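You operate a simulated robot arm through the tools that you are given. There is no shell and no other tool.

You are at the controls of a simulated robot arm. One attempt, no reset.

Task
Put things in order on the tool table top. At the end: the yellow can stands where the green grease pot stood; the grey long pin is on the cream board; the green grease pot stands where the red oiler stood; the silver stepped block stands where the yellow can stood; the red oiler stands on top of the brown belt carton; whatever was shut is shut again. Leave all else as you found it, and nothing knocked over.

The check looks at the end state, three seconds after you hand in, the way a careful person would. Anything else that was tipped, shoved, dropped, spilled or broken makes it a failure.

Robot
A 6-joint arm with a two-finger parallel gripper, fixed in place. Base frame: the origin is at the foot of the arm, x ahead of it, y to its left, z up; the work surface is at about z = 0.85. Readings come in m, rad, newtons and seconds.
With the tool pointing down near the work surface it reaches from about 0.24 to 0.64 m from the base axis. Its first joint turns from -1.152 to 1.152 rad. Payload 2.7 kg.
The TCP is the grasp point between the finger pads, 0.023 m short of the fingertips. In the tool frame z runs along the fingers and y along their closing line. Largest opening 0.094 m; finger width 0.038, thickness 0.01; the body of the gripper, 0.054 by 0.096 m, starts 0.039 m behind the TCP.
Orientation is told as [roll, pitch, yaw] about the base's x, y, z axes, in that order, counted from this pose: with the fingers straight down and closing along the base's y, the tool's x points along the base's -x, its y along +y and its z along -z.

Tools
- The arm moves only by the tool step_arm. Its argument "deltas" is one flat list of numbers, 7 for each row, row after row: the shift along the tool's x, y, z in units of 200 mm (1.0 is 200 mm), then the turn, a rotation vector about the tool's x, y, z in units of 60 degrees (1.0 is 60 degrees), then the finger opening in mm, from 0 to 94. In form: [tx, ty, tz, ax, ay, az, gripper, tx, ty, tz, ax, ay, az, gripper, ...]. A call has 1 to 20 rows; each row is the pose to reach, as a shift and turn from the pose commanded when the call began, along the tool's axes at that moment. A call with a number of a shift or a turn outside -1 to 1 is refused whole. Each row takes 0.2 s and may step no farther than 0.05 m and 0.15 rad from the row before; otherwise, or with a gripper value out of range, the whole call is refused. A pose out of reach is approached as far as the arm can. The call stops where the force on the tool passes 40 N (or 10 N more than at its start, if that is more) or the arm is blocked; 0.2 s more then pass. Each finger travels about 0.045 m/s and halts on what it meets, pressing with about 28 N; the grip force reading is that of the motor and also rises with nothing between the fingers. The clock runs only during rows and for 0.2 s after the last one: add rows that repeat a pose to give the fingers time. The reply holds the time, the measured pose of the TCP, the force on the tool along the base axes, the opening and the grip force, in the units named above and with some noise, with the torque about the TCP (base axes, N m) and any sound that the robot's microphone picked up.
- Cameras (640 x 400 px; columns grow to the right, rows downward): "scene" is fixed at [0.0809, -0.4535, 1.3805]; the picture's right is [0.58, -0.82, 0.00], its down [-0.56, -0.40, -0.72] and it looks along [0.59, 0.42, -0.69] (base axes); focal length 274 px, centre (320, 200). "wrist" rides on the gripper at [0.086, 0.016, -0.074] in the tool frame; the picture's right is [-0.18, 0.98, 0.00], its down [-0.58, -0.11, -0.81] and it looks along [-0.79, -0.15, 0.59] (tool axes); focal length 243 px, centre (320, 200). There is no depth. A picture from a camera that has moved, and an enlarged one, comes with that camera's place and axes in the base frame and with its lens. The place of the scene camera against the robot may be out by one fixed shift of up to 0.018 m in any direction.
- snapshot(camera): a new picture of that camera. No time passes.
- inspect(camera, box): a new picture of the part [left, top, right, bottom] of that camera's present view, enlarged. No time passes.
- job_done(): hands the job in; it is judged then, once.

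Nothing tells you positions but the pictures and the camera data. Unless the task says otherwise, let go and move clear before handing in.

The tools are called after ">>>" as name(argument=value, ...) on one line, values as JSON. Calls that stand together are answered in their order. step_arm: Moves the arm, as the interface text tells. Its arguments: {"type":"object","properties":{"deltas":{"type":"array"}},"required":["deltas"]} The other tools are called the same way: snapshot (camera) takes a picture; inspect (camera, box) takes an enlarged picture of a part of a camera's view; job_done () hands the job in.

At the start:

```text
t: 0.0
eef_pos: [0.3148, -0.1207, 1.1931]
tcp_rot: [0.001, -0.001, 0.0]
ft_force: [-0.4, 0.3, 0.3]
torque: [-0.02, 0.03, 0.01]
finger_gap: 0.094
gripper_force: 0.1
```

scene: 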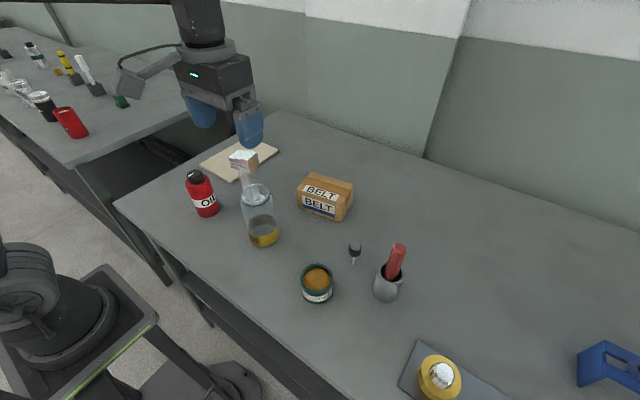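
wrist: 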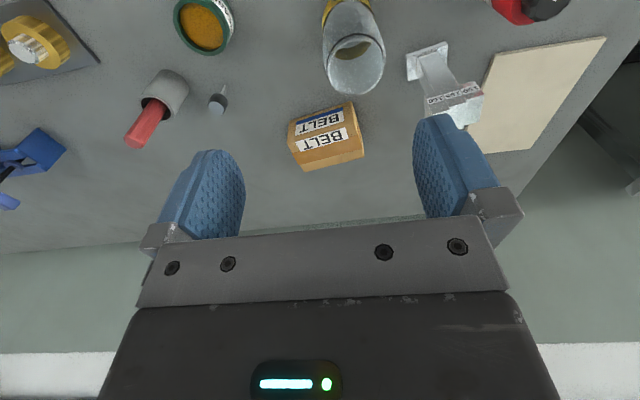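

I see a table with a red oiler, a clear jar/bottle with yellow content, a belt carton, a green pot, a grey holder with a red handle, a small pin, a yellow thing on a grey plate, a blue object and a cream board. I will enlarge the views before I move.

>>> inspect(camera="scene", box=[160, 120, 320, 260])

>>> inspect(camera="scene", box=[280, 160, 440, 320])

>>> inspect(camera="scene", box=[380, 310, 640, 400])

>>> inspect(camera="wrist", box=[0, 0, 320, 200])

>>> inspect(camera="wrist", box=[280, 0, 640, 200])

```text
2.86 times, centred on (240, 190) of scene
camera zoom: at [0.0809, -0.4535, 1.3805], right [0.58, -0.82, 0.0], down [-0.56, -0.4, -0.72], along [0.59, 0.42, -0.69], focal length 783 px, centre (549, 229)
```

zoom: 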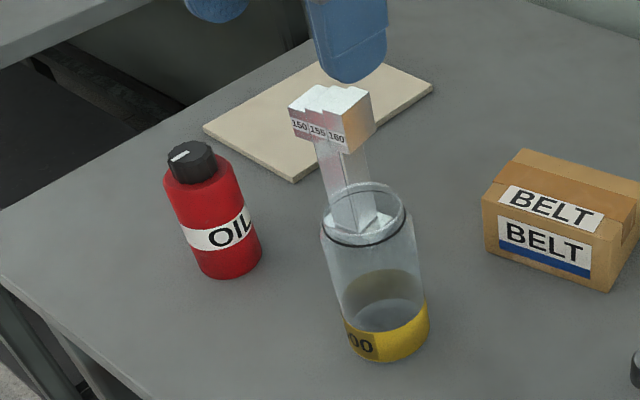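

```text
2.50 times, centred on (360, 240) of scene
camera zoom: at [0.0809, -0.4535, 1.3805], right [0.58, -0.82, 0.0], down [-0.56, -0.4, -0.72], along [0.59, 0.42, -0.69], focal length 685 px, centre (220, 100)
```

zoom: 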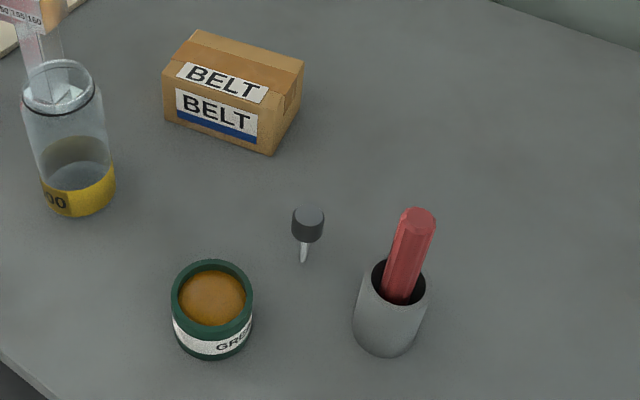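

```text
2.46 times, centred on (510, 355) of scene
camera zoom: at [0.0809, -0.4535, 1.3805], right [0.58, -0.82, 0.0], down [-0.56, -0.4, -0.72], along [0.59, 0.42, -0.69], focal length 674 px, centre (-148, -182)
```

zoom: 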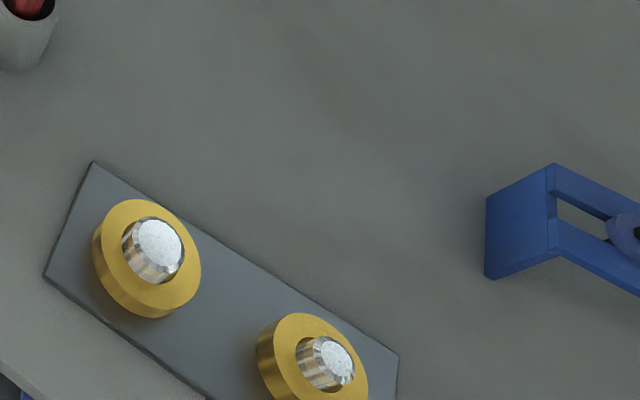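

```text
2.00 times, centred on (160, 100) of wrist
camera zoom: at [0.2264, -0.1045, 1.2669], right [0.18, 0.98, 0.0], down [0.58, -0.11, 0.81], along [0.79, -0.15, -0.59], focal length 485 px, centre (640, 400)
```

zoom: 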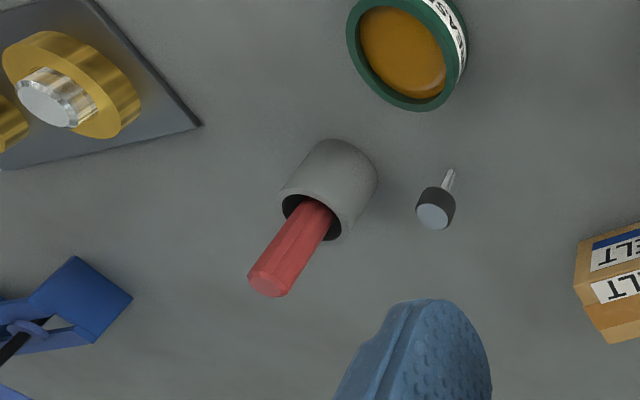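

```text
1.78 times, centred on (460, 100) of wrist
camera zoom: at [0.2264, -0.1045, 1.2669], right [0.18, 0.98, 0.0], down [0.58, -0.11, 0.81], along [0.79, -0.15, -0.59], focal length 431 px, centre (71, 378)
```

zoom: 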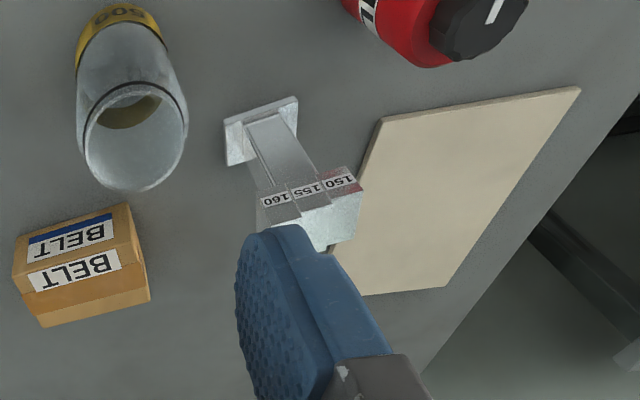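

The glass with a yellow band and the small dark-headed pin need a closer look, so I will zoom in on them first.

>>> inspect(camera="scene", box=[225, 140, 295, 255])

>>> inspect(camera="wrist", box=[300, 0, 410, 100])

>>> inspect(camera="scene", box=[330, 230, 380, 275])

>>> inspect(camera="wrist", box=[190, 70, 260, 130])

>>> inspect(camera="scene", box=[560, 320, 640, 400])

>>> inspect(camera="scene", box=[0, 20, 160, 150])

```text
3.48 times, centred on (260, 198) of scene
camera zoom: at [0.0809, -0.4535, 1.3805], right [0.58, -0.82, 0.0], down [-0.56, -0.4, -0.72], along [0.59, 0.42, -0.69], focal length 953 px, centre (529, 209)
```

zoom: 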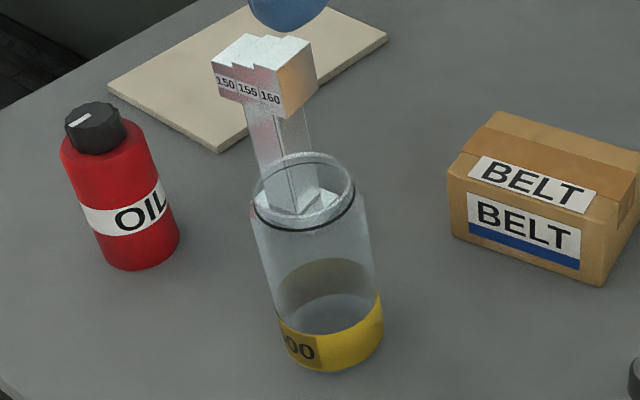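

```text
4.00 times, centred on (355, 50) of wrist
camera zoom: at [0.2264, -0.1045, 1.2669], right [0.18, 0.98, 0.0], down [0.58, -0.11, 0.81], along [0.79, -0.15, -0.59], focal length 970 px, centre (180, 800)
```

zoom: 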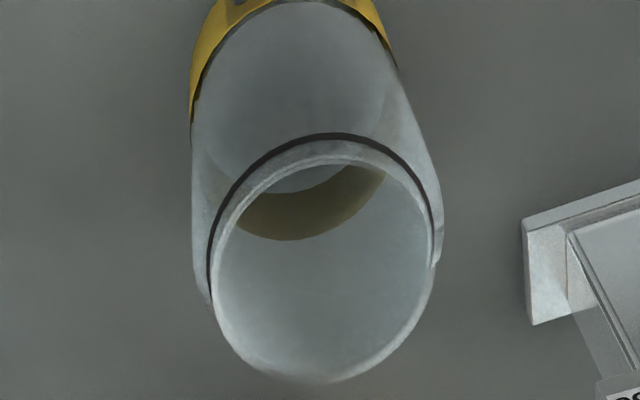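

```text
8.89 times, centred on (355, 252) of scene
camera zoom: at [0.0809, -0.4535, 1.3805], right [0.58, -0.82, 0.0], down [-0.56, -0.4, -0.72], along [0.59, 0.42, -0.69], focal length 2436 px, centre (9, -267)
```

zoom: 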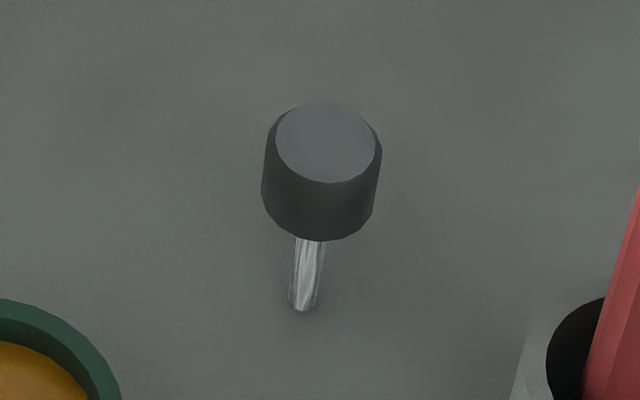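

```text
6.67 times, centred on (225, 100) of wrist
camera zoom: at [0.2264, -0.1045, 1.2669], right [0.18, 0.98, 0.0], down [0.58, -0.11, 0.81], along [0.79, -0.15, -0.59], focal length 1618 px, centre (953, 867)
```

zoom: 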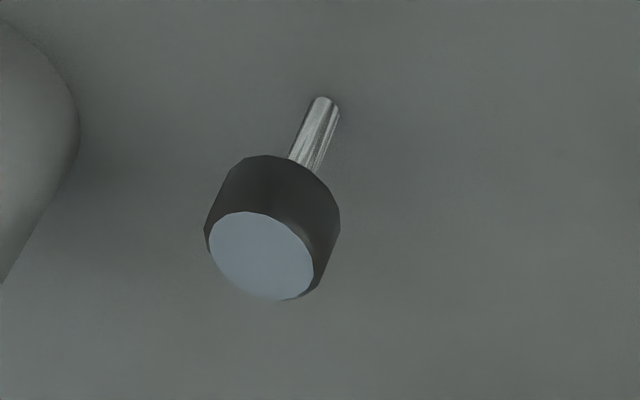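

```text
5.00 times, centred on (600, 360) of scene
camera zoom: at [0.0809, -0.4535, 1.3805], right [0.58, -0.82, 0.0], down [-0.56, -0.4, -0.72], along [0.59, 0.42, -0.69], focal length 1370 px, centre (-1080, -600)
```

zoom: 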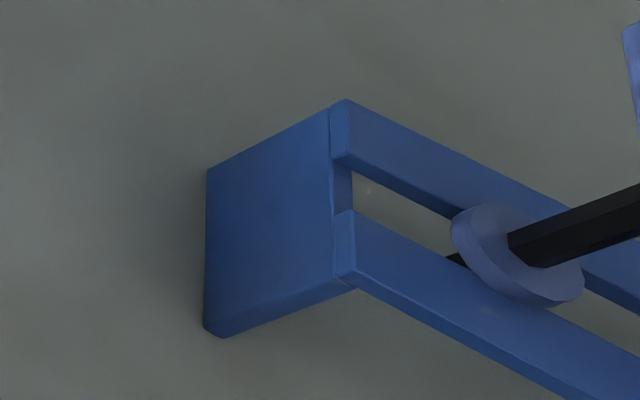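

```text
3.08 times, centred on (80, 85) of scene
camera zoom: at [0.0809, -0.4535, 1.3805], right [0.58, -0.82, 0.0], down [-0.56, -0.4, -0.72], along [0.59, 0.42, -0.69], focal length 843 px, centre (1058, 554)
```

zoom: 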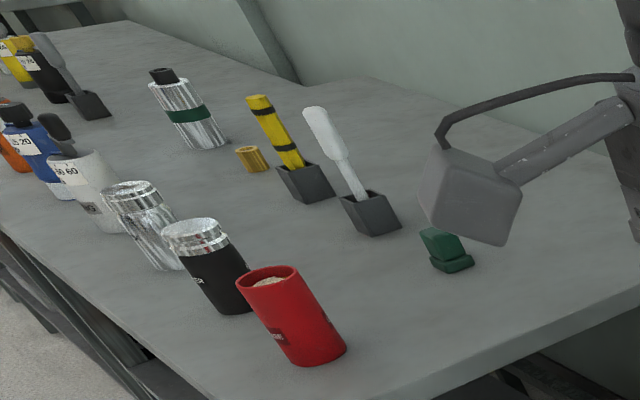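

I take the dark-headed pin to be the grey long pin, but I want to check the yellow rings on the plate and the far right side before deciding. I will turn the wrist camera toward -y while staying high.

>>> step_arm(deltas=[0, 0, 0, 0, 0, 0.14, 94, 0, 0, 0, 0, 0, 0.28, 94, 0, 0, 0, 0, 0, 0.42, 94, 0, 0, 0, 0, 0, 0.56, 94, 0, 0, 0, 0, 0, 0.7, 94, 0, 0, 0, 0, 0, 0.8, 94])

>>> snapshot(camera="wrist")

>>> snapshot(camera="scene")

```text
t: 1.4
eef_pos: [0.3133, -0.1195, 1.1929]
tcp_rot: [0.0, 0.0, -0.841]
ft_force: [-0.6, -0.9, -0.1]
torque: [0.0, 0.02, 0.01]
finger_gap: 0.0942
gripper_force: 0.0
```

```text
taken
camera wrist: at [0.267, -0.045, 1.2677], right [0.85, 0.52, 0.0], down [0.31, -0.51, 0.81], along [0.42, -0.69, -0.59], focal length 243 px, centre (320, 200)
```

wrist: 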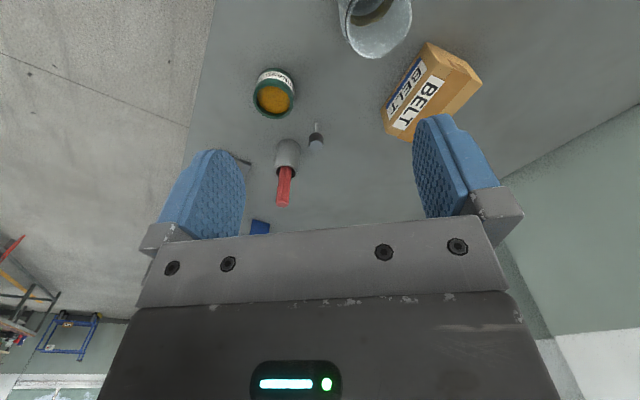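

```text
taken
```

scene: 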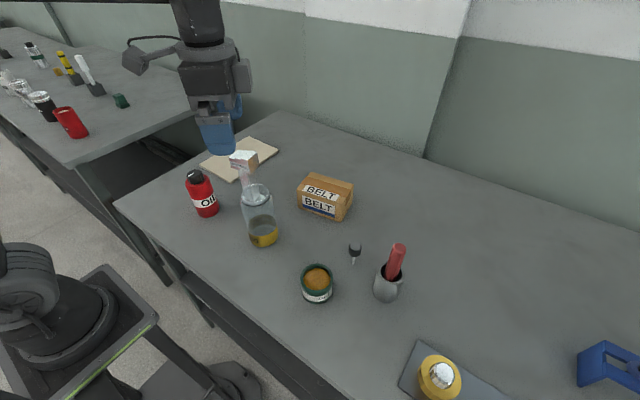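

Nothing new shows up on the right except part of the blue frame, so I will move the camera further to -y to see the plate and the pin more closely.

>>> step_arm(deltas=[-0.14, -0.125, 0, 0, 0, 0, 94, -0.28, -0.25, 0, 0, 0, 0, 94, -0.42, -0.375, 0, 0, 0, 0, 94, -0.557, -0.502, 0, 0, 0, 0, 94])

>>> snapshot(camera="wrist")

>>> inspect(camera="wrist", box=[160, 0, 480, 200])

```text
t: 2.4
eef_pos: [0.3129, -0.2707, 1.197]
tcp_rot: [0.0, 0.0, -0.838]
ft_force: [0.3, -0.5, -0.1]
torque: [0.0, -0.01, 0.01]
finger_gap: 0.0939
gripper_force: 0.2
```

```text
taken
camera wrist: at [0.2668, -0.1952, 1.2703], right [0.85, 0.52, 0.0], down [0.31, -0.5, 0.81], along [0.42, -0.69, -0.59], focal length 243 px, centre (320, 200)
```

wrist: 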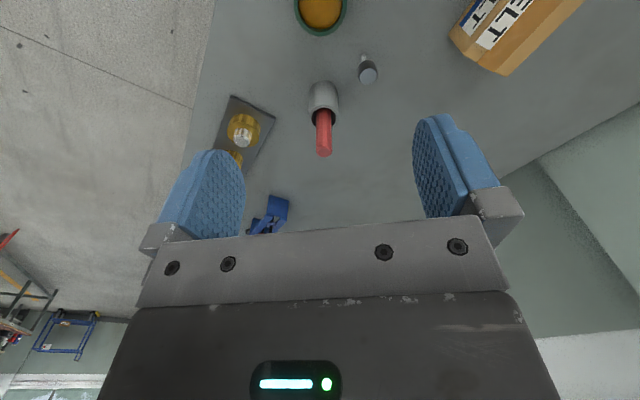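

```text
2.00 times, centred on (320, 100) of wrist
camera zoom: at [0.2668, -0.1952, 1.2703], right [0.85, 0.52, 0.0], down [0.31, -0.5, 0.81], along [0.42, -0.69, -0.59], focal length 485 px, centre (320, 400)
```

zoom: 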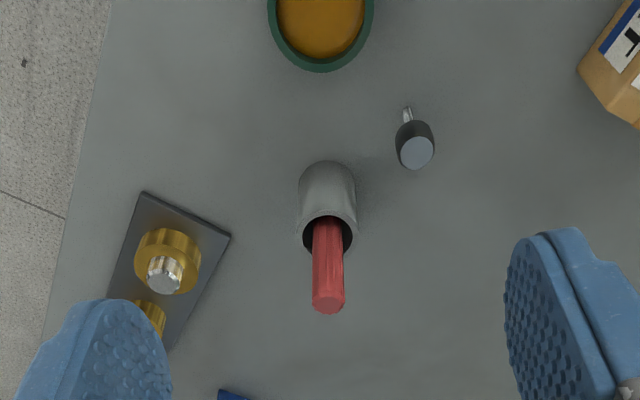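

The silver pins in yellow rings sit fixed in a plate, and the dark-headed pin standing in the table looks like the grey long pin. Nothing needs a temporary spot if I go in this order: oiler to carton, pot to oiler's spot, can to pot's spot, block to can's spot, pin to board. I turn back to yaw 0 and head for the oiler, estimated at (0.32, 0.10).

>>> step_arm(deltas=[0.124, 0.1115, 0, 0, 0, -0.1333, 94, 0.248, 0.223, 0, 0, 0, -0.2667, 94, 0.372, 0.3345, 0, 0, 0, -0.4, 94, 0.495, 0.446, 0, 0, 0, -0.5333, 94, 0.619, 0.5575, 0, 0, 0, -0.6667, 94, 0.743, 0.669, 0, 0, 0, -0.8, 94])

>>> snapshot(camera="wrist")

```text
t: 3.8
eef_pos: [0.3116, -0.0703, 1.1919]
tcp_rot: [-0.001, 0.001, 0.001]
ft_force: [-0.2, -0.1, -0.3]
torque: [0.01, 0.04, -0.03]
finger_gap: 0.094
gripper_force: 0.0
```

```text
taken
camera wrist: at [0.2236, -0.0551, 1.2652], right [0.18, 0.98, 0.0], down [0.58, -0.11, 0.81], along [0.79, -0.15, -0.59], focal length 243 px, centre (320, 200)
```

wrist: 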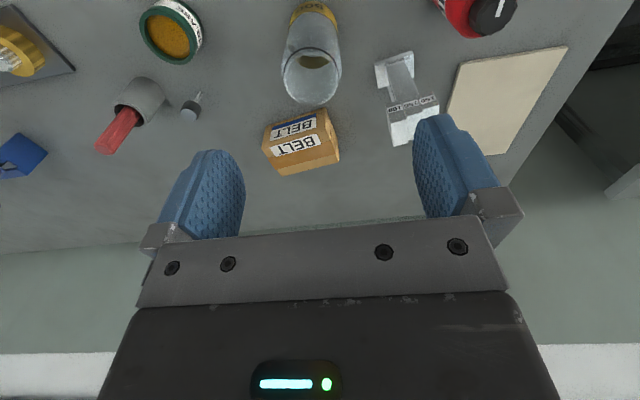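

I now see the block, carton and board clearly from here. Next I hover above the oiler with the fingertips well above its cap.

>>> step_arm(deltas=[-0.005, 0.2, 0.09, 0, 0, 0, 94, -0.01, 0.4, 0.18, 0, 0, 0, 94, -0.015, 0.6, 0.27, 0, 0, 0, 94, -0.02, 0.82, 0.36, 0, 0, 0, 94, -0.02, 0.82, 0.36, 0, 0, 0, 94])

>>> snapshot(camera="wrist")

>>> snapshot(camera="scene")

```text
t: 5.0
eef_pos: [0.3179, 0.0952, 1.1188]
tcp_rot: [0.002, 0.0, -0.001]
ft_force: [0.9, 0.3, 0.5]
torque: [0.0, -0.02, 0.0]
finger_gap: 0.0941
gripper_force: 0.0
```

```text
taken
camera wrist: at [0.2304, 0.1106, 1.1932], right [0.18, 0.98, 0.0], down [0.58, -0.11, 0.81], along [0.79, -0.15, -0.59], focal length 243 px, centre (320, 200)
```

wrist: 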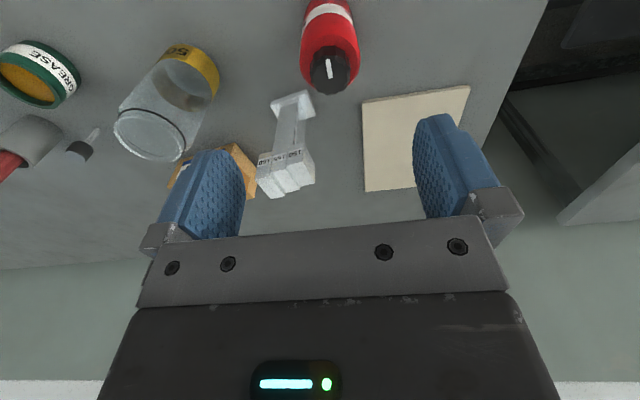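

```text
taken
```

scene: 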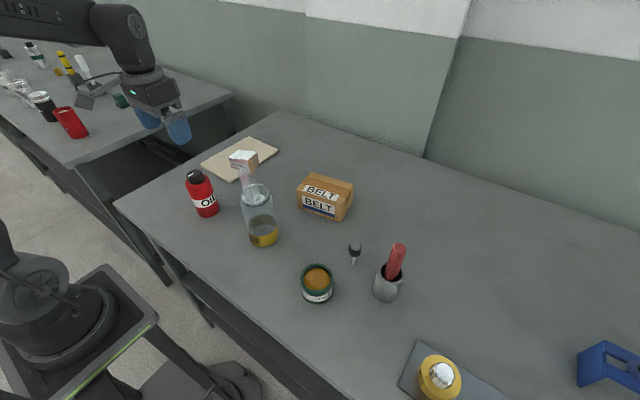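

The oiler sits slightly right of the line below the TCP in the wrist view. I zoom in to fix its axis and those of the neighbours.

>>> inspect(camera="wrist", box=[280, 0, 380, 100])

>>> inspect(camera="wrist", box=[240, 80, 480, 210])

>>> inspect(camera="wrist", box=[0, 20, 240, 170])

```text
4.00 times, centred on (330, 50) of wrist
camera zoom: at [0.2304, 0.1106, 1.1932], right [0.18, 0.98, 0.0], down [0.58, -0.11, 0.81], along [0.79, -0.15, -0.59], focal length 970 px, centre (280, 800)
```

zoom: 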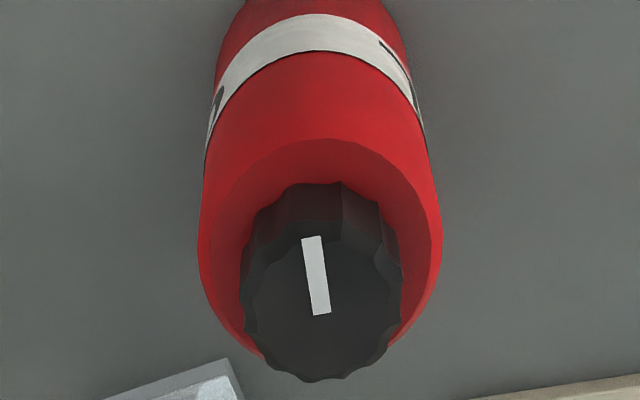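

```text
2.67 times, centred on (360, 145) of wrist
camera zoom: at [0.2304, 0.1106, 1.1932], right [0.18, 0.98, 0.0], down [0.58, -0.11, 0.81], along [0.79, -0.15, -0.59], focal length 647 px, centre (213, 347)
```

zoom: 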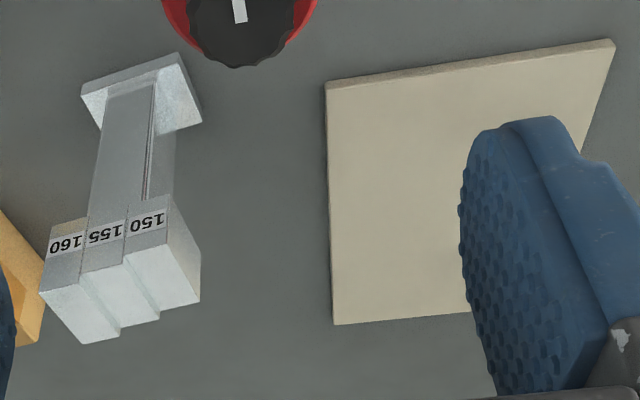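

```text
2.67 times, centred on (120, 95) of wrist
camera zoom: at [0.2304, 0.1106, 1.1932], right [0.18, 0.98, 0.0], down [0.58, -0.11, 0.81], along [0.79, -0.15, -0.59], focal length 647 px, centre (853, 480)
```

zoom: 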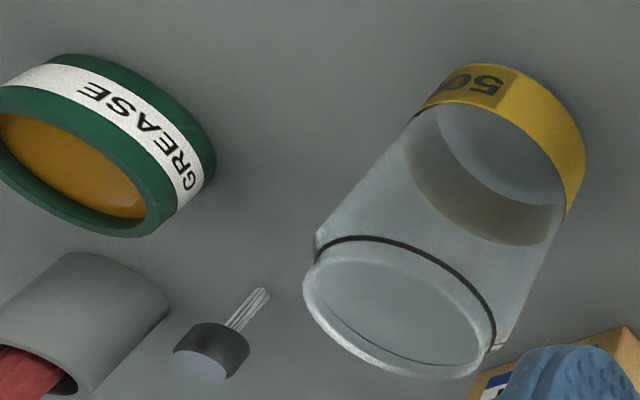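

The oiler's cap top comes out at about (0.342, 0.0995, 0.97), with a body about 60 mm wide. I centre over it and go down part way to check the alignment.

>>> step_arm(deltas=[-0.06, 0.011, 0.1, 0, 0, 0, 94, -0.12, 0.022, 0.25, 0, 0, 0, 94, -0.12, 0.022, 0.4, 0, 0, 0, 94, -0.12, 0.022, 0.4, 0, 0, 0, 94])

>>> snapshot(camera="wrist")

```text
t: 6.0
eef_pos: [0.3435, 0.097, 1.0422]
tcp_rot: [-0.001, -0.002, 0.001]
ft_force: [-0.1, 0.9, -0.3]
torque: [0.0, 0.02, -0.01]
finger_gap: 0.094
gripper_force: 0.0
```

```text
taken
camera wrist: at [0.2569, 0.1129, 1.1163], right [0.18, 0.98, 0.0], down [0.58, -0.11, 0.81], along [0.79, -0.15, -0.59], focal length 243 px, centre (320, 200)
```

wrist: 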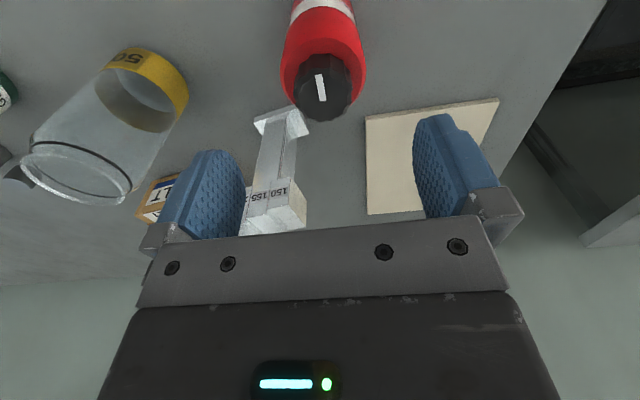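

>>> inspect(camera="wrist", box=[260, 20, 390, 130])

>>> inspect(camera="scene", box=[140, 90, 260, 230])

```text
3.64 times, centred on (325, 75) of wrist
camera zoom: at [0.2569, 0.1129, 1.1163], right [0.18, 0.98, 0.0], down [0.58, -0.11, 0.81], along [0.79, -0.15, -0.59], focal length 882 px, centre (302, 654)
```

zoom: 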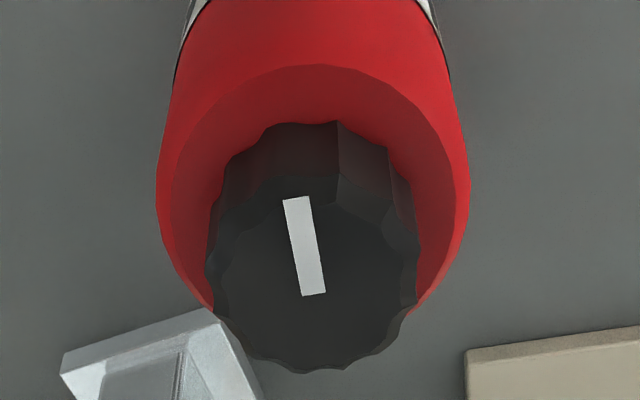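

```text
2.86 times, centred on (200, 160) of scene
camera zoom: at [0.0809, -0.4535, 1.3805], right [0.58, -0.82, 0.0], down [-0.56, -0.4, -0.72], along [0.59, 0.42, -0.69], focal length 783 px, centre (663, 314)
```

zoom: 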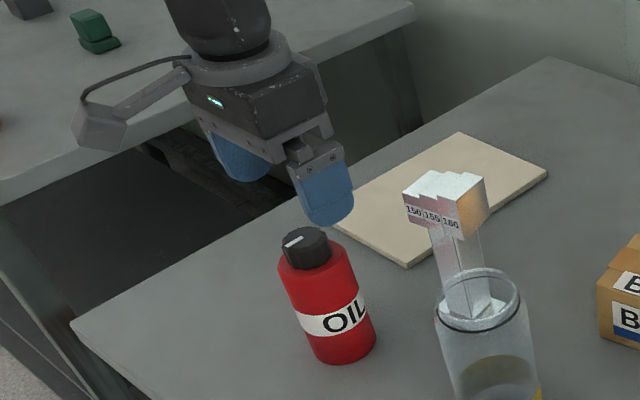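

The oiler axis is within 2 mm of the TCP line, so I go down to the upper red body and close on it.

>>> step_arm(deltas=[-0.002, 0.005, 0.15, 0, 0, 0, 94, -0.004, 0.009, 0.3, 0, 0, 0, 94, -0.004, 0.009, 0.45, 0, 0, 0, 94, -0.004, 0.009, 0.521, 0, 0, 0, 94, -0.004, 0.009, 0.521, 0, 0, 0, 94])

>>> snapshot(camera="wrist")

>>> inspect(camera="scene", box=[140, 90, 260, 230])

```text
t: 7.2
eef_pos: [0.3464, 0.1001, 0.9404]
tcp_rot: [0.002, -0.01, 0.003]
ft_force: [-3.6, -0.7, 12.1]
torque: [0.0, 0.06, -0.02]
finger_gap: 0.0942
gripper_force: 0.1
stopped in row 5: the force on the tool passed its limit at 42 N (the readings are from after the stop); the commanded pose is now the measured one
```

```text
taken
camera wrist: at [0.2586, 0.1153, 1.0144], right [0.18, 0.98, 0.0], down [0.57, -0.11, 0.81], along [0.8, -0.15, -0.58], focal length 243 px, centre (320, 200)
```

wrist: 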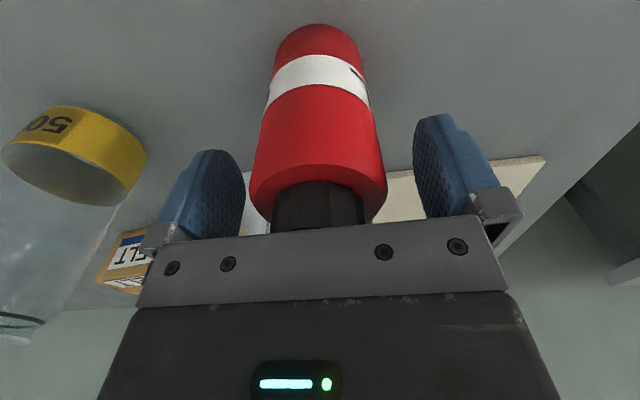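

```text
2.86 times, centred on (200, 160) of scene
camera zoom: at [0.0807, -0.4535, 1.3805], right [0.58, -0.82, 0.0], down [-0.56, -0.4, -0.72], along [0.59, 0.42, -0.69], focal length 783 px, centre (663, 314)
```

zoom: 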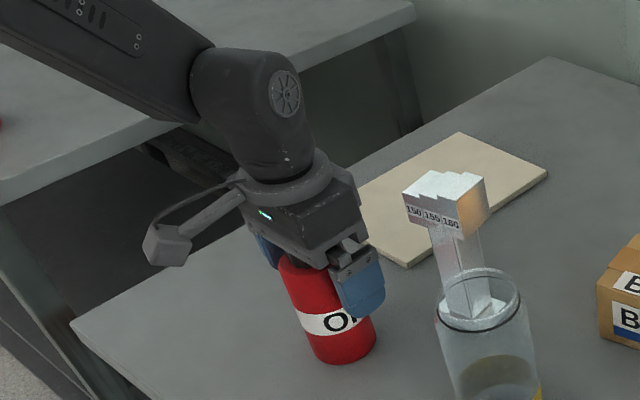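

The gripper's underside just touched the cap, so the oiler is slightly taller than I estimated, about 0.979 at the top. It still stands upright. I back up 9 mm and then close.

>>> step_arm(deltas=[0, 0, -0.045, 0, 0, 0, 94, 0, 0, -0.045, 0, 0, 0, 94])

>>> step_arm(deltas=[0, 0, 0, 0, 0, 0, 75, 0, 0, 0, 0, 0, 0, 60, 0, 0, 0, 0, 0, 0, 50, 0, 0, 0, 0, 0, 0, 50, 0, 0, 0, 0, 0, 0, 50])

>>> snapshot(camera="wrist")

>>> inspect(camera="scene", box=[140, 90, 260, 230])

```text
t: 7.8
eef_pos: [0.3466, 0.1014, 0.95]
tcp_rot: [0.003, -0.006, -0.001]
ft_force: [0.3, -0.2, -0.2]
torque: [0.01, 0.04, -0.01]
finger_gap: 0.094
gripper_force: 0.0
```

```text
t: 9.1
eef_pos: [0.3482, 0.1005, 0.9504]
tcp_rot: [0.002, -0.01, 0.0]
ft_force: [0.1, -1.2, 0.9]
torque: [-0.1, 0.0, 0.02]
finger_gap: 0.0573
gripper_force: 27.9
```

```text
taken
camera wrist: at [0.259, 0.1161, 1.023], right [0.18, 0.98, 0.0], down [0.57, -0.11, 0.81], along [0.8, -0.15, -0.59], focal length 243 px, centre (320, 200)
```

wrist: 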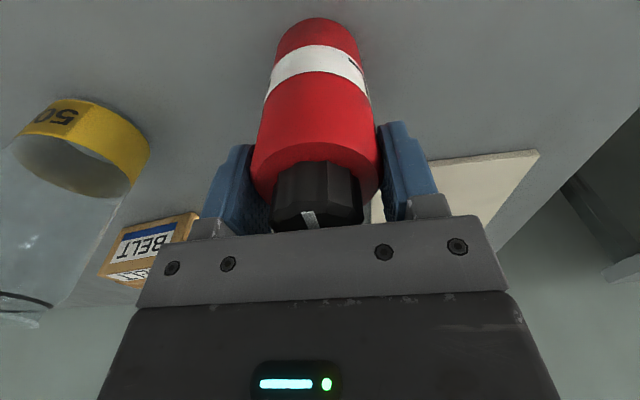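

```text
2.86 times, centred on (200, 160) of scene
camera zoom: at [0.0809, -0.4535, 1.3805], right [0.58, -0.82, 0.0], down [-0.56, -0.4, -0.72], along [0.59, 0.42, -0.69], focal length 783 px, centre (663, 314)
```

zoom: 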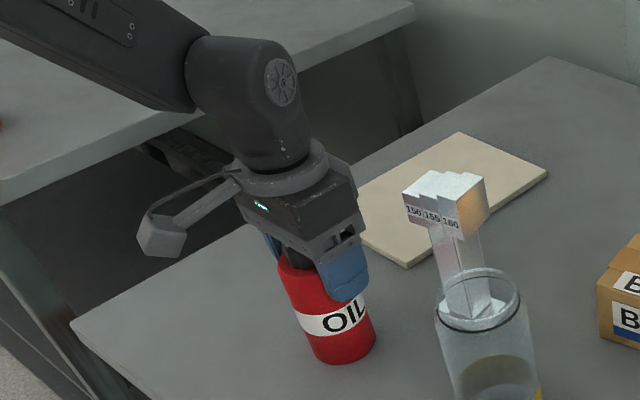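

I have the oiler held at 57 mm. Before I lift, I zoom in on the carton to work out its top face.

>>> inspect(camera="scene", box=[285, 160, 365, 230])

>>> step_arm(deltas=[0, 0, -0.05, 0, 0, 0, 50, 0, 0, -0.15, 0, 0, 0, 50, 0, 0, -0.3, 0, 0, 0, 50, 0, 0, -0.5, 0, 0, 0, 50, 0, 0, -0.7, 0, 0, 0, 50])

>>> snapshot(camera="wrist")

>>> snapshot(camera="scene")

```text
5.71 times, centred on (325, 195) of scene
camera zoom: at [0.0809, -0.4535, 1.3805], right [0.58, -0.82, 0.0], down [-0.56, -0.4, -0.72], along [0.59, 0.42, -0.69], focal length 1566 px, centre (291, 229)
```

zoom: 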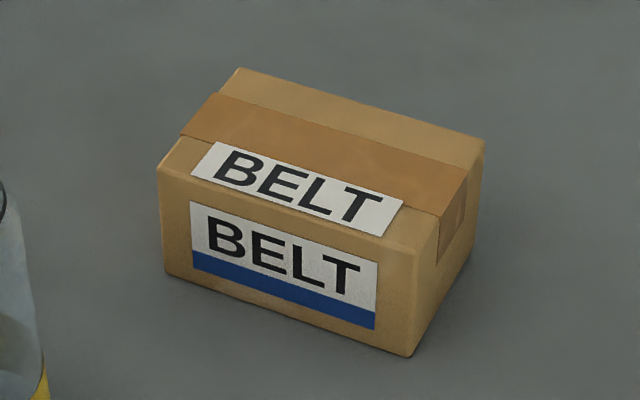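

```text
t: 10.2
eef_pos: [0.3425, 0.0997, 1.0887]
tcp_rot: [0.002, -0.007, -0.001]
ft_force: [1.1, 0.8, -1.3]
torque: [-0.02, 0.03, -0.03]
finger_gap: 0.057
gripper_force: 27.8
```

```text
taken
camera wrist: at [0.2547, 0.1151, 1.1625], right [0.18, 0.98, 0.0], down [0.58, -0.11, 0.81], along [0.8, -0.15, -0.59], focal length 243 px, centre (320, 200)
```

wrist: 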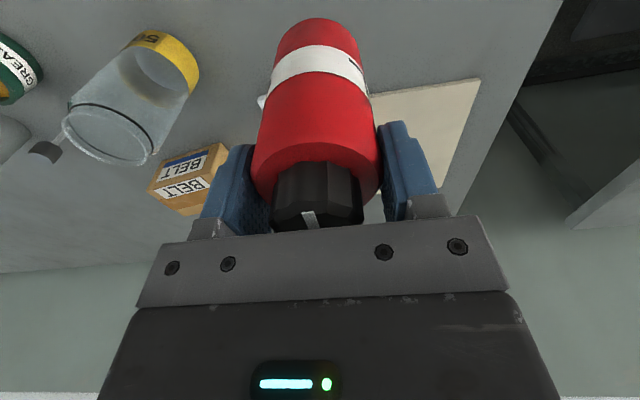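

```text
taken
```

scene: 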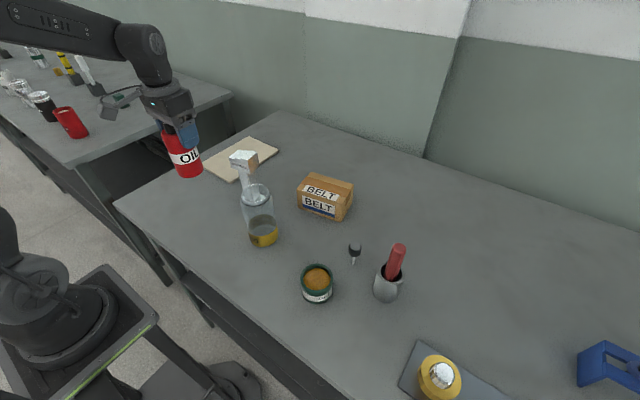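

The oiler lifted cleanly. I zoom in on the carton from the wrist to check my estimate of its top centre, about (0.536, -0.153, 0.92).

>>> inspect(camera="wrist", box=[130, 120, 250, 230])

>>> step_arm(deltas=[0, -0.2, -0.1, 0, 0, 0, 50, 0, -0.4, -0.2, 0, 0, 0, 50, 0, -0.6, -0.2, 0, 0, 0, 50, 0, -0.8, -0.2, 0, 0, 0, 50, 0, -1.0, -0.2, 0, 0, 0, 50])

>>> snapshot(camera="wrist")

```text
3.64 times, centred on (190, 175) of wrist
camera zoom: at [0.2547, 0.1151, 1.1625], right [0.18, 0.98, 0.0], down [0.58, -0.11, 0.81], along [0.8, -0.15, -0.59], focal length 882 px, centre (793, 291)
```

zoom: 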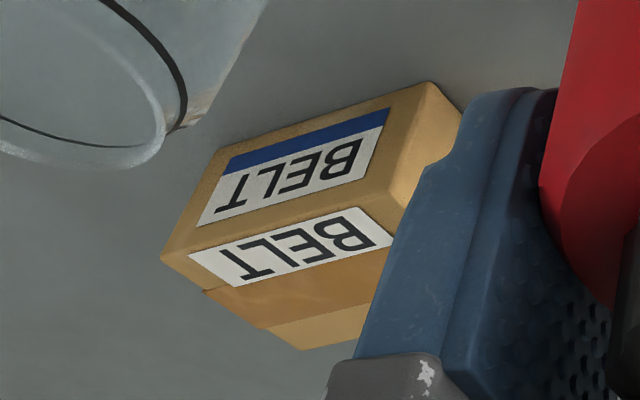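

```text
t: 11.4
eef_pos: [0.3444, -0.0996, 1.1296]
tcp_rot: [0.002, -0.009, 0.001]
ft_force: [-0.3, 0.4, -2.0]
torque: [0.04, -0.03, -0.01]
finger_gap: 0.0572
gripper_force: 28.2
```

```text
taken
camera wrist: at [0.257, -0.0839, 1.2032], right [0.18, 0.98, 0.0], down [0.57, -0.11, 0.81], along [0.8, -0.15, -0.59], focal length 243 px, centre (320, 200)
```

wrist: 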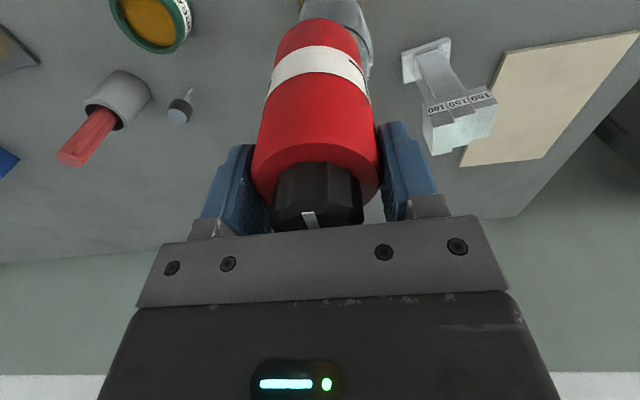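

Both cameras agree on the carton: top centre about (0.537, -0.152), turned about 10°. I carry the oiler over it, staying above the can.

>>> step_arm(deltas=[0, 0, -0.1, 0, 0, 0, 50, -0.18, -0.05, -0.1, 0, 0, 0, 50, -0.36, -0.1, -0.1, 0, 0, 0, 50, -0.54, -0.15, -0.1, 0, 0, 0, 50, -0.72, -0.2, -0.1, 0, 0, 0, 50, -0.9, -0.25, -0.1, 0, 0, 0, 50, -0.983, -0.262, -0.1, 0, 0, 0, 50, -0.983, -0.262, -0.1, 0, 0, 0, 50])

>>> snapshot(camera="wrist")

>>> snapshot(camera="scene")

```text
t: 13.2
eef_pos: [0.5405, -0.1533, 1.1487]
tcp_rot: [0.002, -0.007, 0.001]
ft_force: [0.0, -0.6, -1.1]
torque: [0.0, -0.01, 0.06]
finger_gap: 0.0571
gripper_force: 28.3
```

```text
taken
camera wrist: at [0.4528, -0.1364, 1.223], right [0.18, 0.98, 0.0], down [0.58, -0.11, 0.81], along [0.8, -0.15, -0.59], focal length 243 px, centre (320, 200)
```

wrist: 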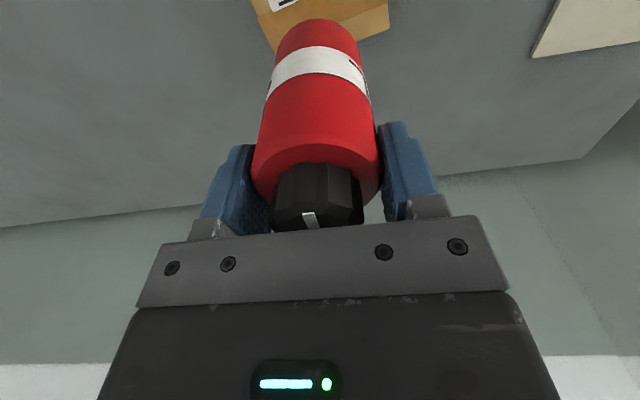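

```text
taken
```

scene: 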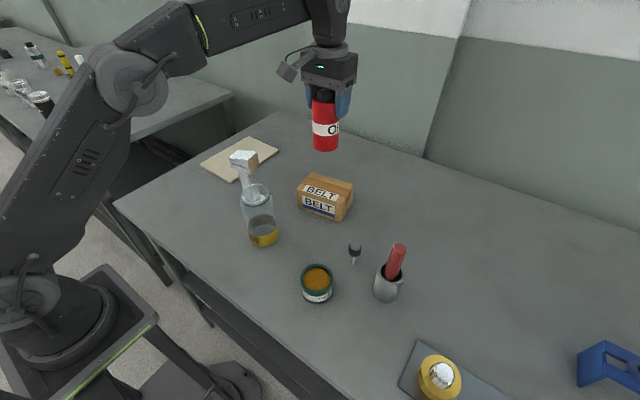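

>>> inspect(camera="wrist", box=[230, 0, 410, 110])

>>> inspect(camera="scene", box=[260, 60, 400, 240])

```text
3.56 times, centred on (320, 55) of wrist
camera zoom: at [0.4528, -0.1364, 1.223], right [0.18, 0.98, 0.0], down [0.58, -0.11, 0.81], along [0.8, -0.15, -0.59], focal length 863 px, centre (320, 716)
```

zoom: 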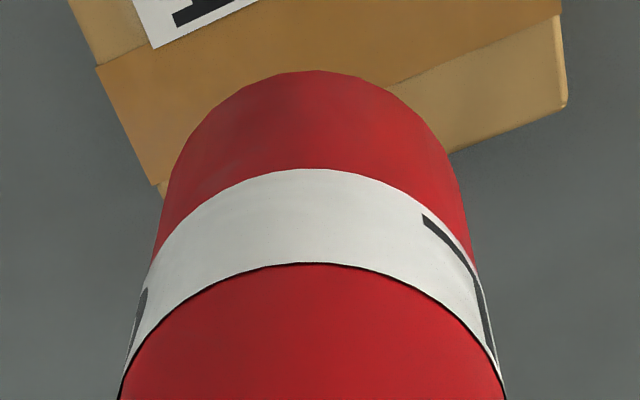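

```text
2.22 times, centred on (330, 150) of scene
camera zoom: at [0.0809, -0.4535, 1.3805], right [0.58, -0.82, 0.0], down [-0.56, -0.4, -0.72], along [0.59, 0.42, -0.69], focal length 609 px, centre (298, 311)
```

zoom: 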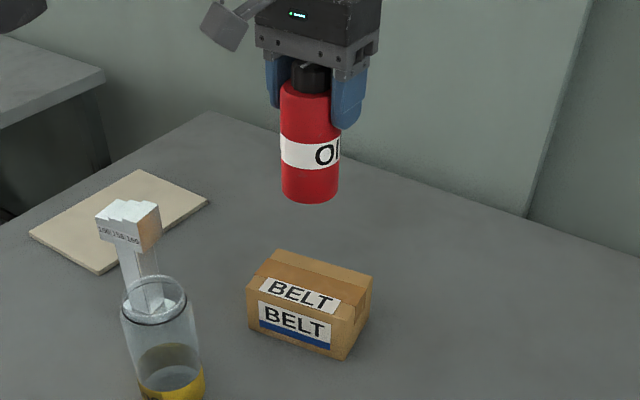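

The oiler is nearly above the carton's centre. I lower it to about 3 cm over the top and check again.

>>> step_arm(deltas=[-0.012, 0.005, 0.2, 0, 0, 0, 50, -0.012, 0.005, 0.4, 0, 0, 0, 50, -0.012, 0.005, 0.46, 0, 0, 0, 50, -0.012, 0.005, 0.46, 0, 0, 0, 50])

>>> inspect(camera="wrist", box=[200, 0, 440, 150])

>>> inspect(camera="scene", box=[270, 110, 390, 230])

```text
t: 14.2
eef_pos: [0.5455, -0.1533, 1.0582]
tcp_rot: [0.0, -0.008, 0.0]
ft_force: [0.3, 0.4, -1.2]
torque: [-0.02, -0.02, 0.0]
finger_gap: 0.0572
gripper_force: 28.0
```

```text
2.67 times, centred on (320, 75) of wrist
camera zoom: at [0.4581, -0.1375, 1.1321], right [0.18, 0.98, 0.0], down [0.57, -0.11, 0.81], along [0.8, -0.15, -0.58], focal length 647 px, centre (320, 533)
```

zoom: 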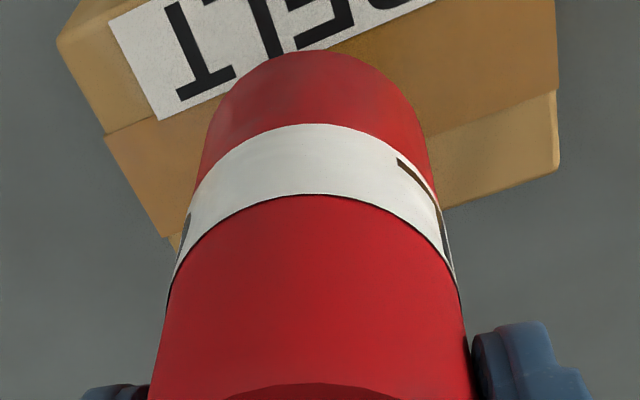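

```text
3.33 times, centred on (330, 170) of scene
camera zoom: at [0.0809, -0.4535, 1.3805], right [0.58, -0.82, 0.0], down [-0.56, -0.4, -0.72], along [0.59, 0.42, -0.69], focal length 913 px, centre (287, 300)
```

zoom: 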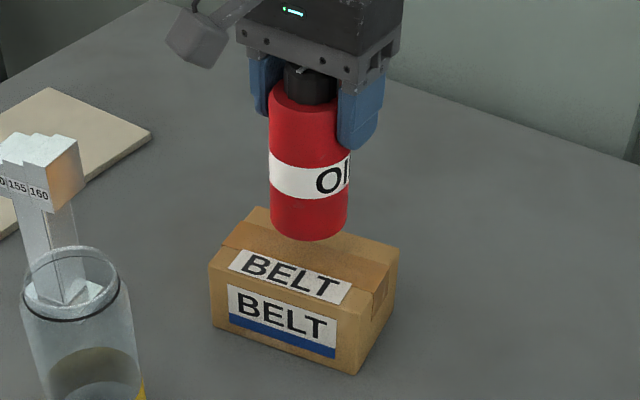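

The carton centre from this closer view is (0.538, -0.150), so I shift the oiler about 3 mm toward it and lower carefully.

>>> step_arm(deltas=[0.0175, 0.015, 0.05, 0, 0, 0, 50, 0.0175, 0.015, 0.1, 0, 0, 0, 50, 0.0175, 0.015, 0.145, 0, 0, 0, 50, 0.0175, 0.015, 0.145, 0, 0, 0, 50])

>>> inspect(camera="scene", box=[270, 110, 390, 230])

>>> inspect(camera="wrist", box=[200, 0, 440, 150])

```text
t: 15.2
eef_pos: [0.5394, -0.1482, 1.0295]
tcp_rot: [0.001, -0.007, 0.001]
ft_force: [-0.1, -0.3, -1.1]
torque: [0.02, 0.05, 0.01]
finger_gap: 0.0574
gripper_force: 27.9
```

```text
3.33 times, centred on (330, 170) of scene
camera zoom: at [0.0809, -0.4535, 1.3805], right [0.58, -0.82, 0.0], down [-0.56, -0.4, -0.72], along [0.59, 0.42, -0.69], focal length 913 px, centre (287, 300)
```

zoom: 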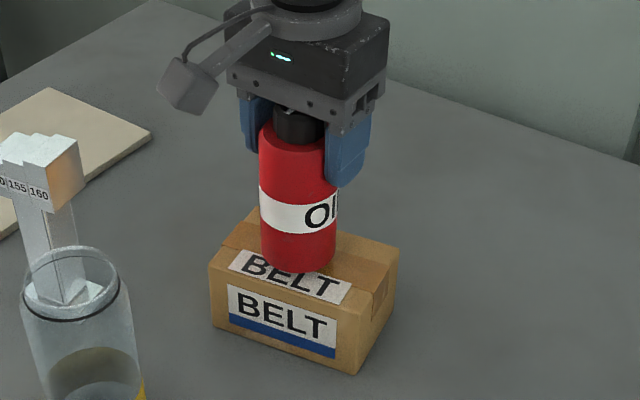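

```text
2.67 times, centred on (320, 75) of wrist
camera zoom: at [0.452, -0.1327, 1.1027], right [0.18, 0.98, 0.0], down [0.57, -0.11, 0.81], along [0.8, -0.15, -0.59], focal length 647 px, centre (320, 533)
```

zoom: 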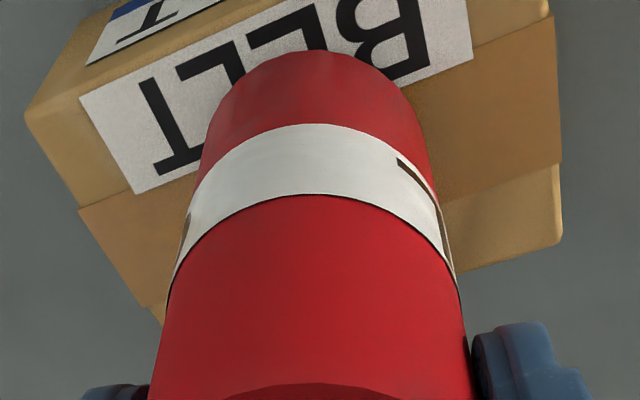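

The carton fix repeats well. I nudge the oiler 4 mm forward to centre it, and then lower in small steps while watching the force.

>>> step_arm(deltas=[-0.02, -0.01, 0, 0, 0, 0, 50, -0.02, -0.01, 0.01, 0, 0, 0, 50, -0.02, -0.01, 0.02, 0, 0, 0, 50, -0.02, -0.01, 0.03, 0, 0, 0, 50, -0.02, -0.01, 0.03, 0, 0, 0, 50])

>>> inspect(camera="scene", box=[290, 140, 370, 230])

```text
t: 16.4
eef_pos: [0.5459, -0.1516, 1.0245]
tcp_rot: [0.0, -0.01, -0.001]
ft_force: [0.0, -0.5, -0.4]
torque: [0.03, -0.02, -0.01]
finger_gap: 0.0572
gripper_force: 27.6
```

```text
4.44 times, centred on (330, 185) of scene
camera zoom: at [0.0809, -0.4535, 1.3805], right [0.58, -0.82, 0.0], down [-0.56, -0.4, -0.72], along [0.59, 0.42, -0.69], focal length 1218 px, centre (276, 267)
```

zoom: 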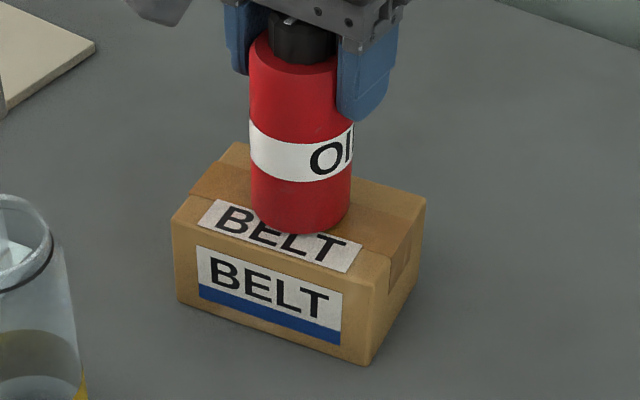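

The oiler now looks centred over the carton. I lower in 1 mm steps until it touches.

>>> step_arm(deltas=[0, 0, 0.005, 0, 0, 0, 50, 0, 0, 0.01, 0, 0, 0, 50, 0, 0, 0.015, 0, 0, 0, 50, 0, 0, 0.015, 0, 0, 0, 50])

```text
t: 17.4
eef_pos: [0.5444, -0.1519, 1.0202]
tcp_rot: [0.002, -0.009, 0.001]
ft_force: [-0.7, 0.5, -1.7]
torque: [-0.01, -0.02, -0.02]
finger_gap: 0.0569
gripper_force: 28.1
```

>>> step_arm(deltas=[0, 0, 0.005, 0, 0, 0, 50, 0, 0, 0.01, 0, 0, 0, 50, 0, 0, 0.01, 0, 0, 0, 50])

>>> inspect(camera="scene", box=[290, 140, 370, 230])

```text
t: 18.2
eef_pos: [0.5451, -0.1516, 1.0196]
tcp_rot: [0.001, -0.008, -0.001]
ft_force: [-0.4, 1.6, 4.2]
torque: [-0.01, 0.16, 0.0]
finger_gap: 0.0573
gripper_force: 27.6
```

```text
4.44 times, centred on (330, 185) of scene
camera zoom: at [0.0808, -0.4534, 1.3806], right [0.58, -0.82, 0.0], down [-0.56, -0.4, -0.72], along [0.59, 0.42, -0.69], focal length 1218 px, centre (276, 267)
```

zoom: 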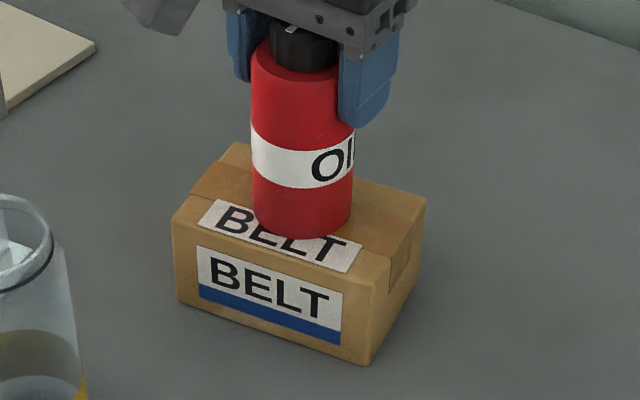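

It has made contact, about 4 to 5 N up. I release in steps and then rise.

>>> step_arm(deltas=[0, 0, 0, 0, 0, 0, 60, 0, 0, 0, 0, 0, 0, 66, 0, 0, 0, 0, 0, 0, 75, 0, 0, 0, 0, 0, 0, 85, 0, 0, 0, 0, 0, 0, 94, 0, 0, 0, 0, 0, 0, 94])

>>> inspect(camera="scene", box=[270, 110, 390, 230])

```text
t: 19.6
eef_pos: [0.5453, -0.1513, 1.0189]
tcp_rot: [0.002, -0.009, 0.0]
ft_force: [-0.1, 0.0, 0.5]
torque: [0.02, 0.0, 0.02]
finger_gap: 0.094
gripper_force: 0.0
```

```text
3.33 times, centred on (330, 170) of scene
camera zoom: at [0.0809, -0.4535, 1.3805], right [0.58, -0.82, 0.0], down [-0.56, -0.4, -0.72], along [0.59, 0.42, -0.69], focal length 913 px, centre (287, 300)
```

zoom: 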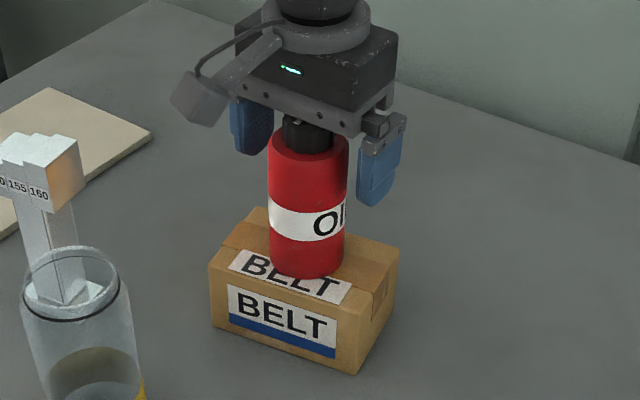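

The oiler stands on the carton. I rise clear, then head for the grease pot.

>>> step_arm(deltas=[0, 0, -0.1, 0, 0, 0, 94, 0, 0, -0.25, 0, 0, 0, 94, 0, 0, -0.45, 0, 0.0086, 0, 94, 0, 0, -0.65, 0, 0.0086, 0, 94, 0.15, -0.1, -0.75, 0, 0.0086, 0, 94, 0.35, -0.2, -0.75, 0, 0.0086, 0, 94, 0.55, -0.3, -0.75, 0, 0.0086, 0, 94])

>>> inspect(camera="scene", box=[180, 120, 390, 300])

>>> snapshot(camera="wrist")

```text
t: 21.2
eef_pos: [0.4336, -0.2116, 1.1678]
tcp_rot: [0.002, 0.001, 0.002]
ft_force: [-0.8, 0.0, -0.1]
torque: [0.03, -0.01, 0.04]
finger_gap: 0.0942
gripper_force: 0.1
```

```text
2.22 times, centred on (285, 210) of scene
camera zoom: at [0.0809, -0.4535, 1.3805], right [0.58, -0.82, 0.0], down [-0.56, -0.4, -0.72], along [0.59, 0.42, -0.69], focal length 609 px, centre (398, 178)
```

zoom: 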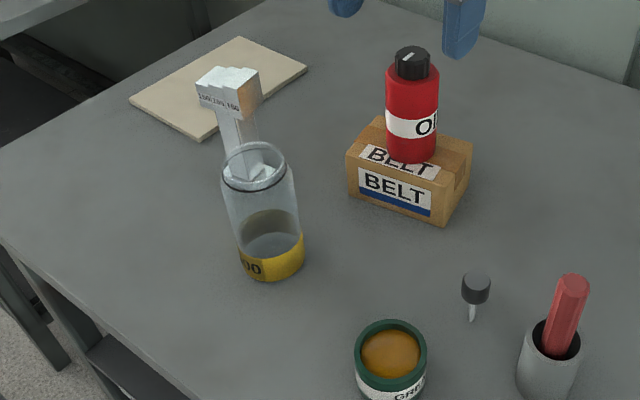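

```text
taken
camera wrist: at [0.3461, -0.1961, 1.2421], right [0.18, 0.98, 0.0], down [0.58, -0.11, 0.81], along [0.79, -0.15, -0.59], focal length 243 px, centre (320, 200)
```

wrist: 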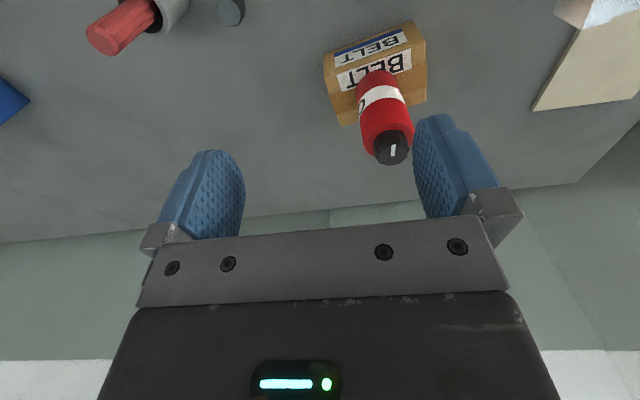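

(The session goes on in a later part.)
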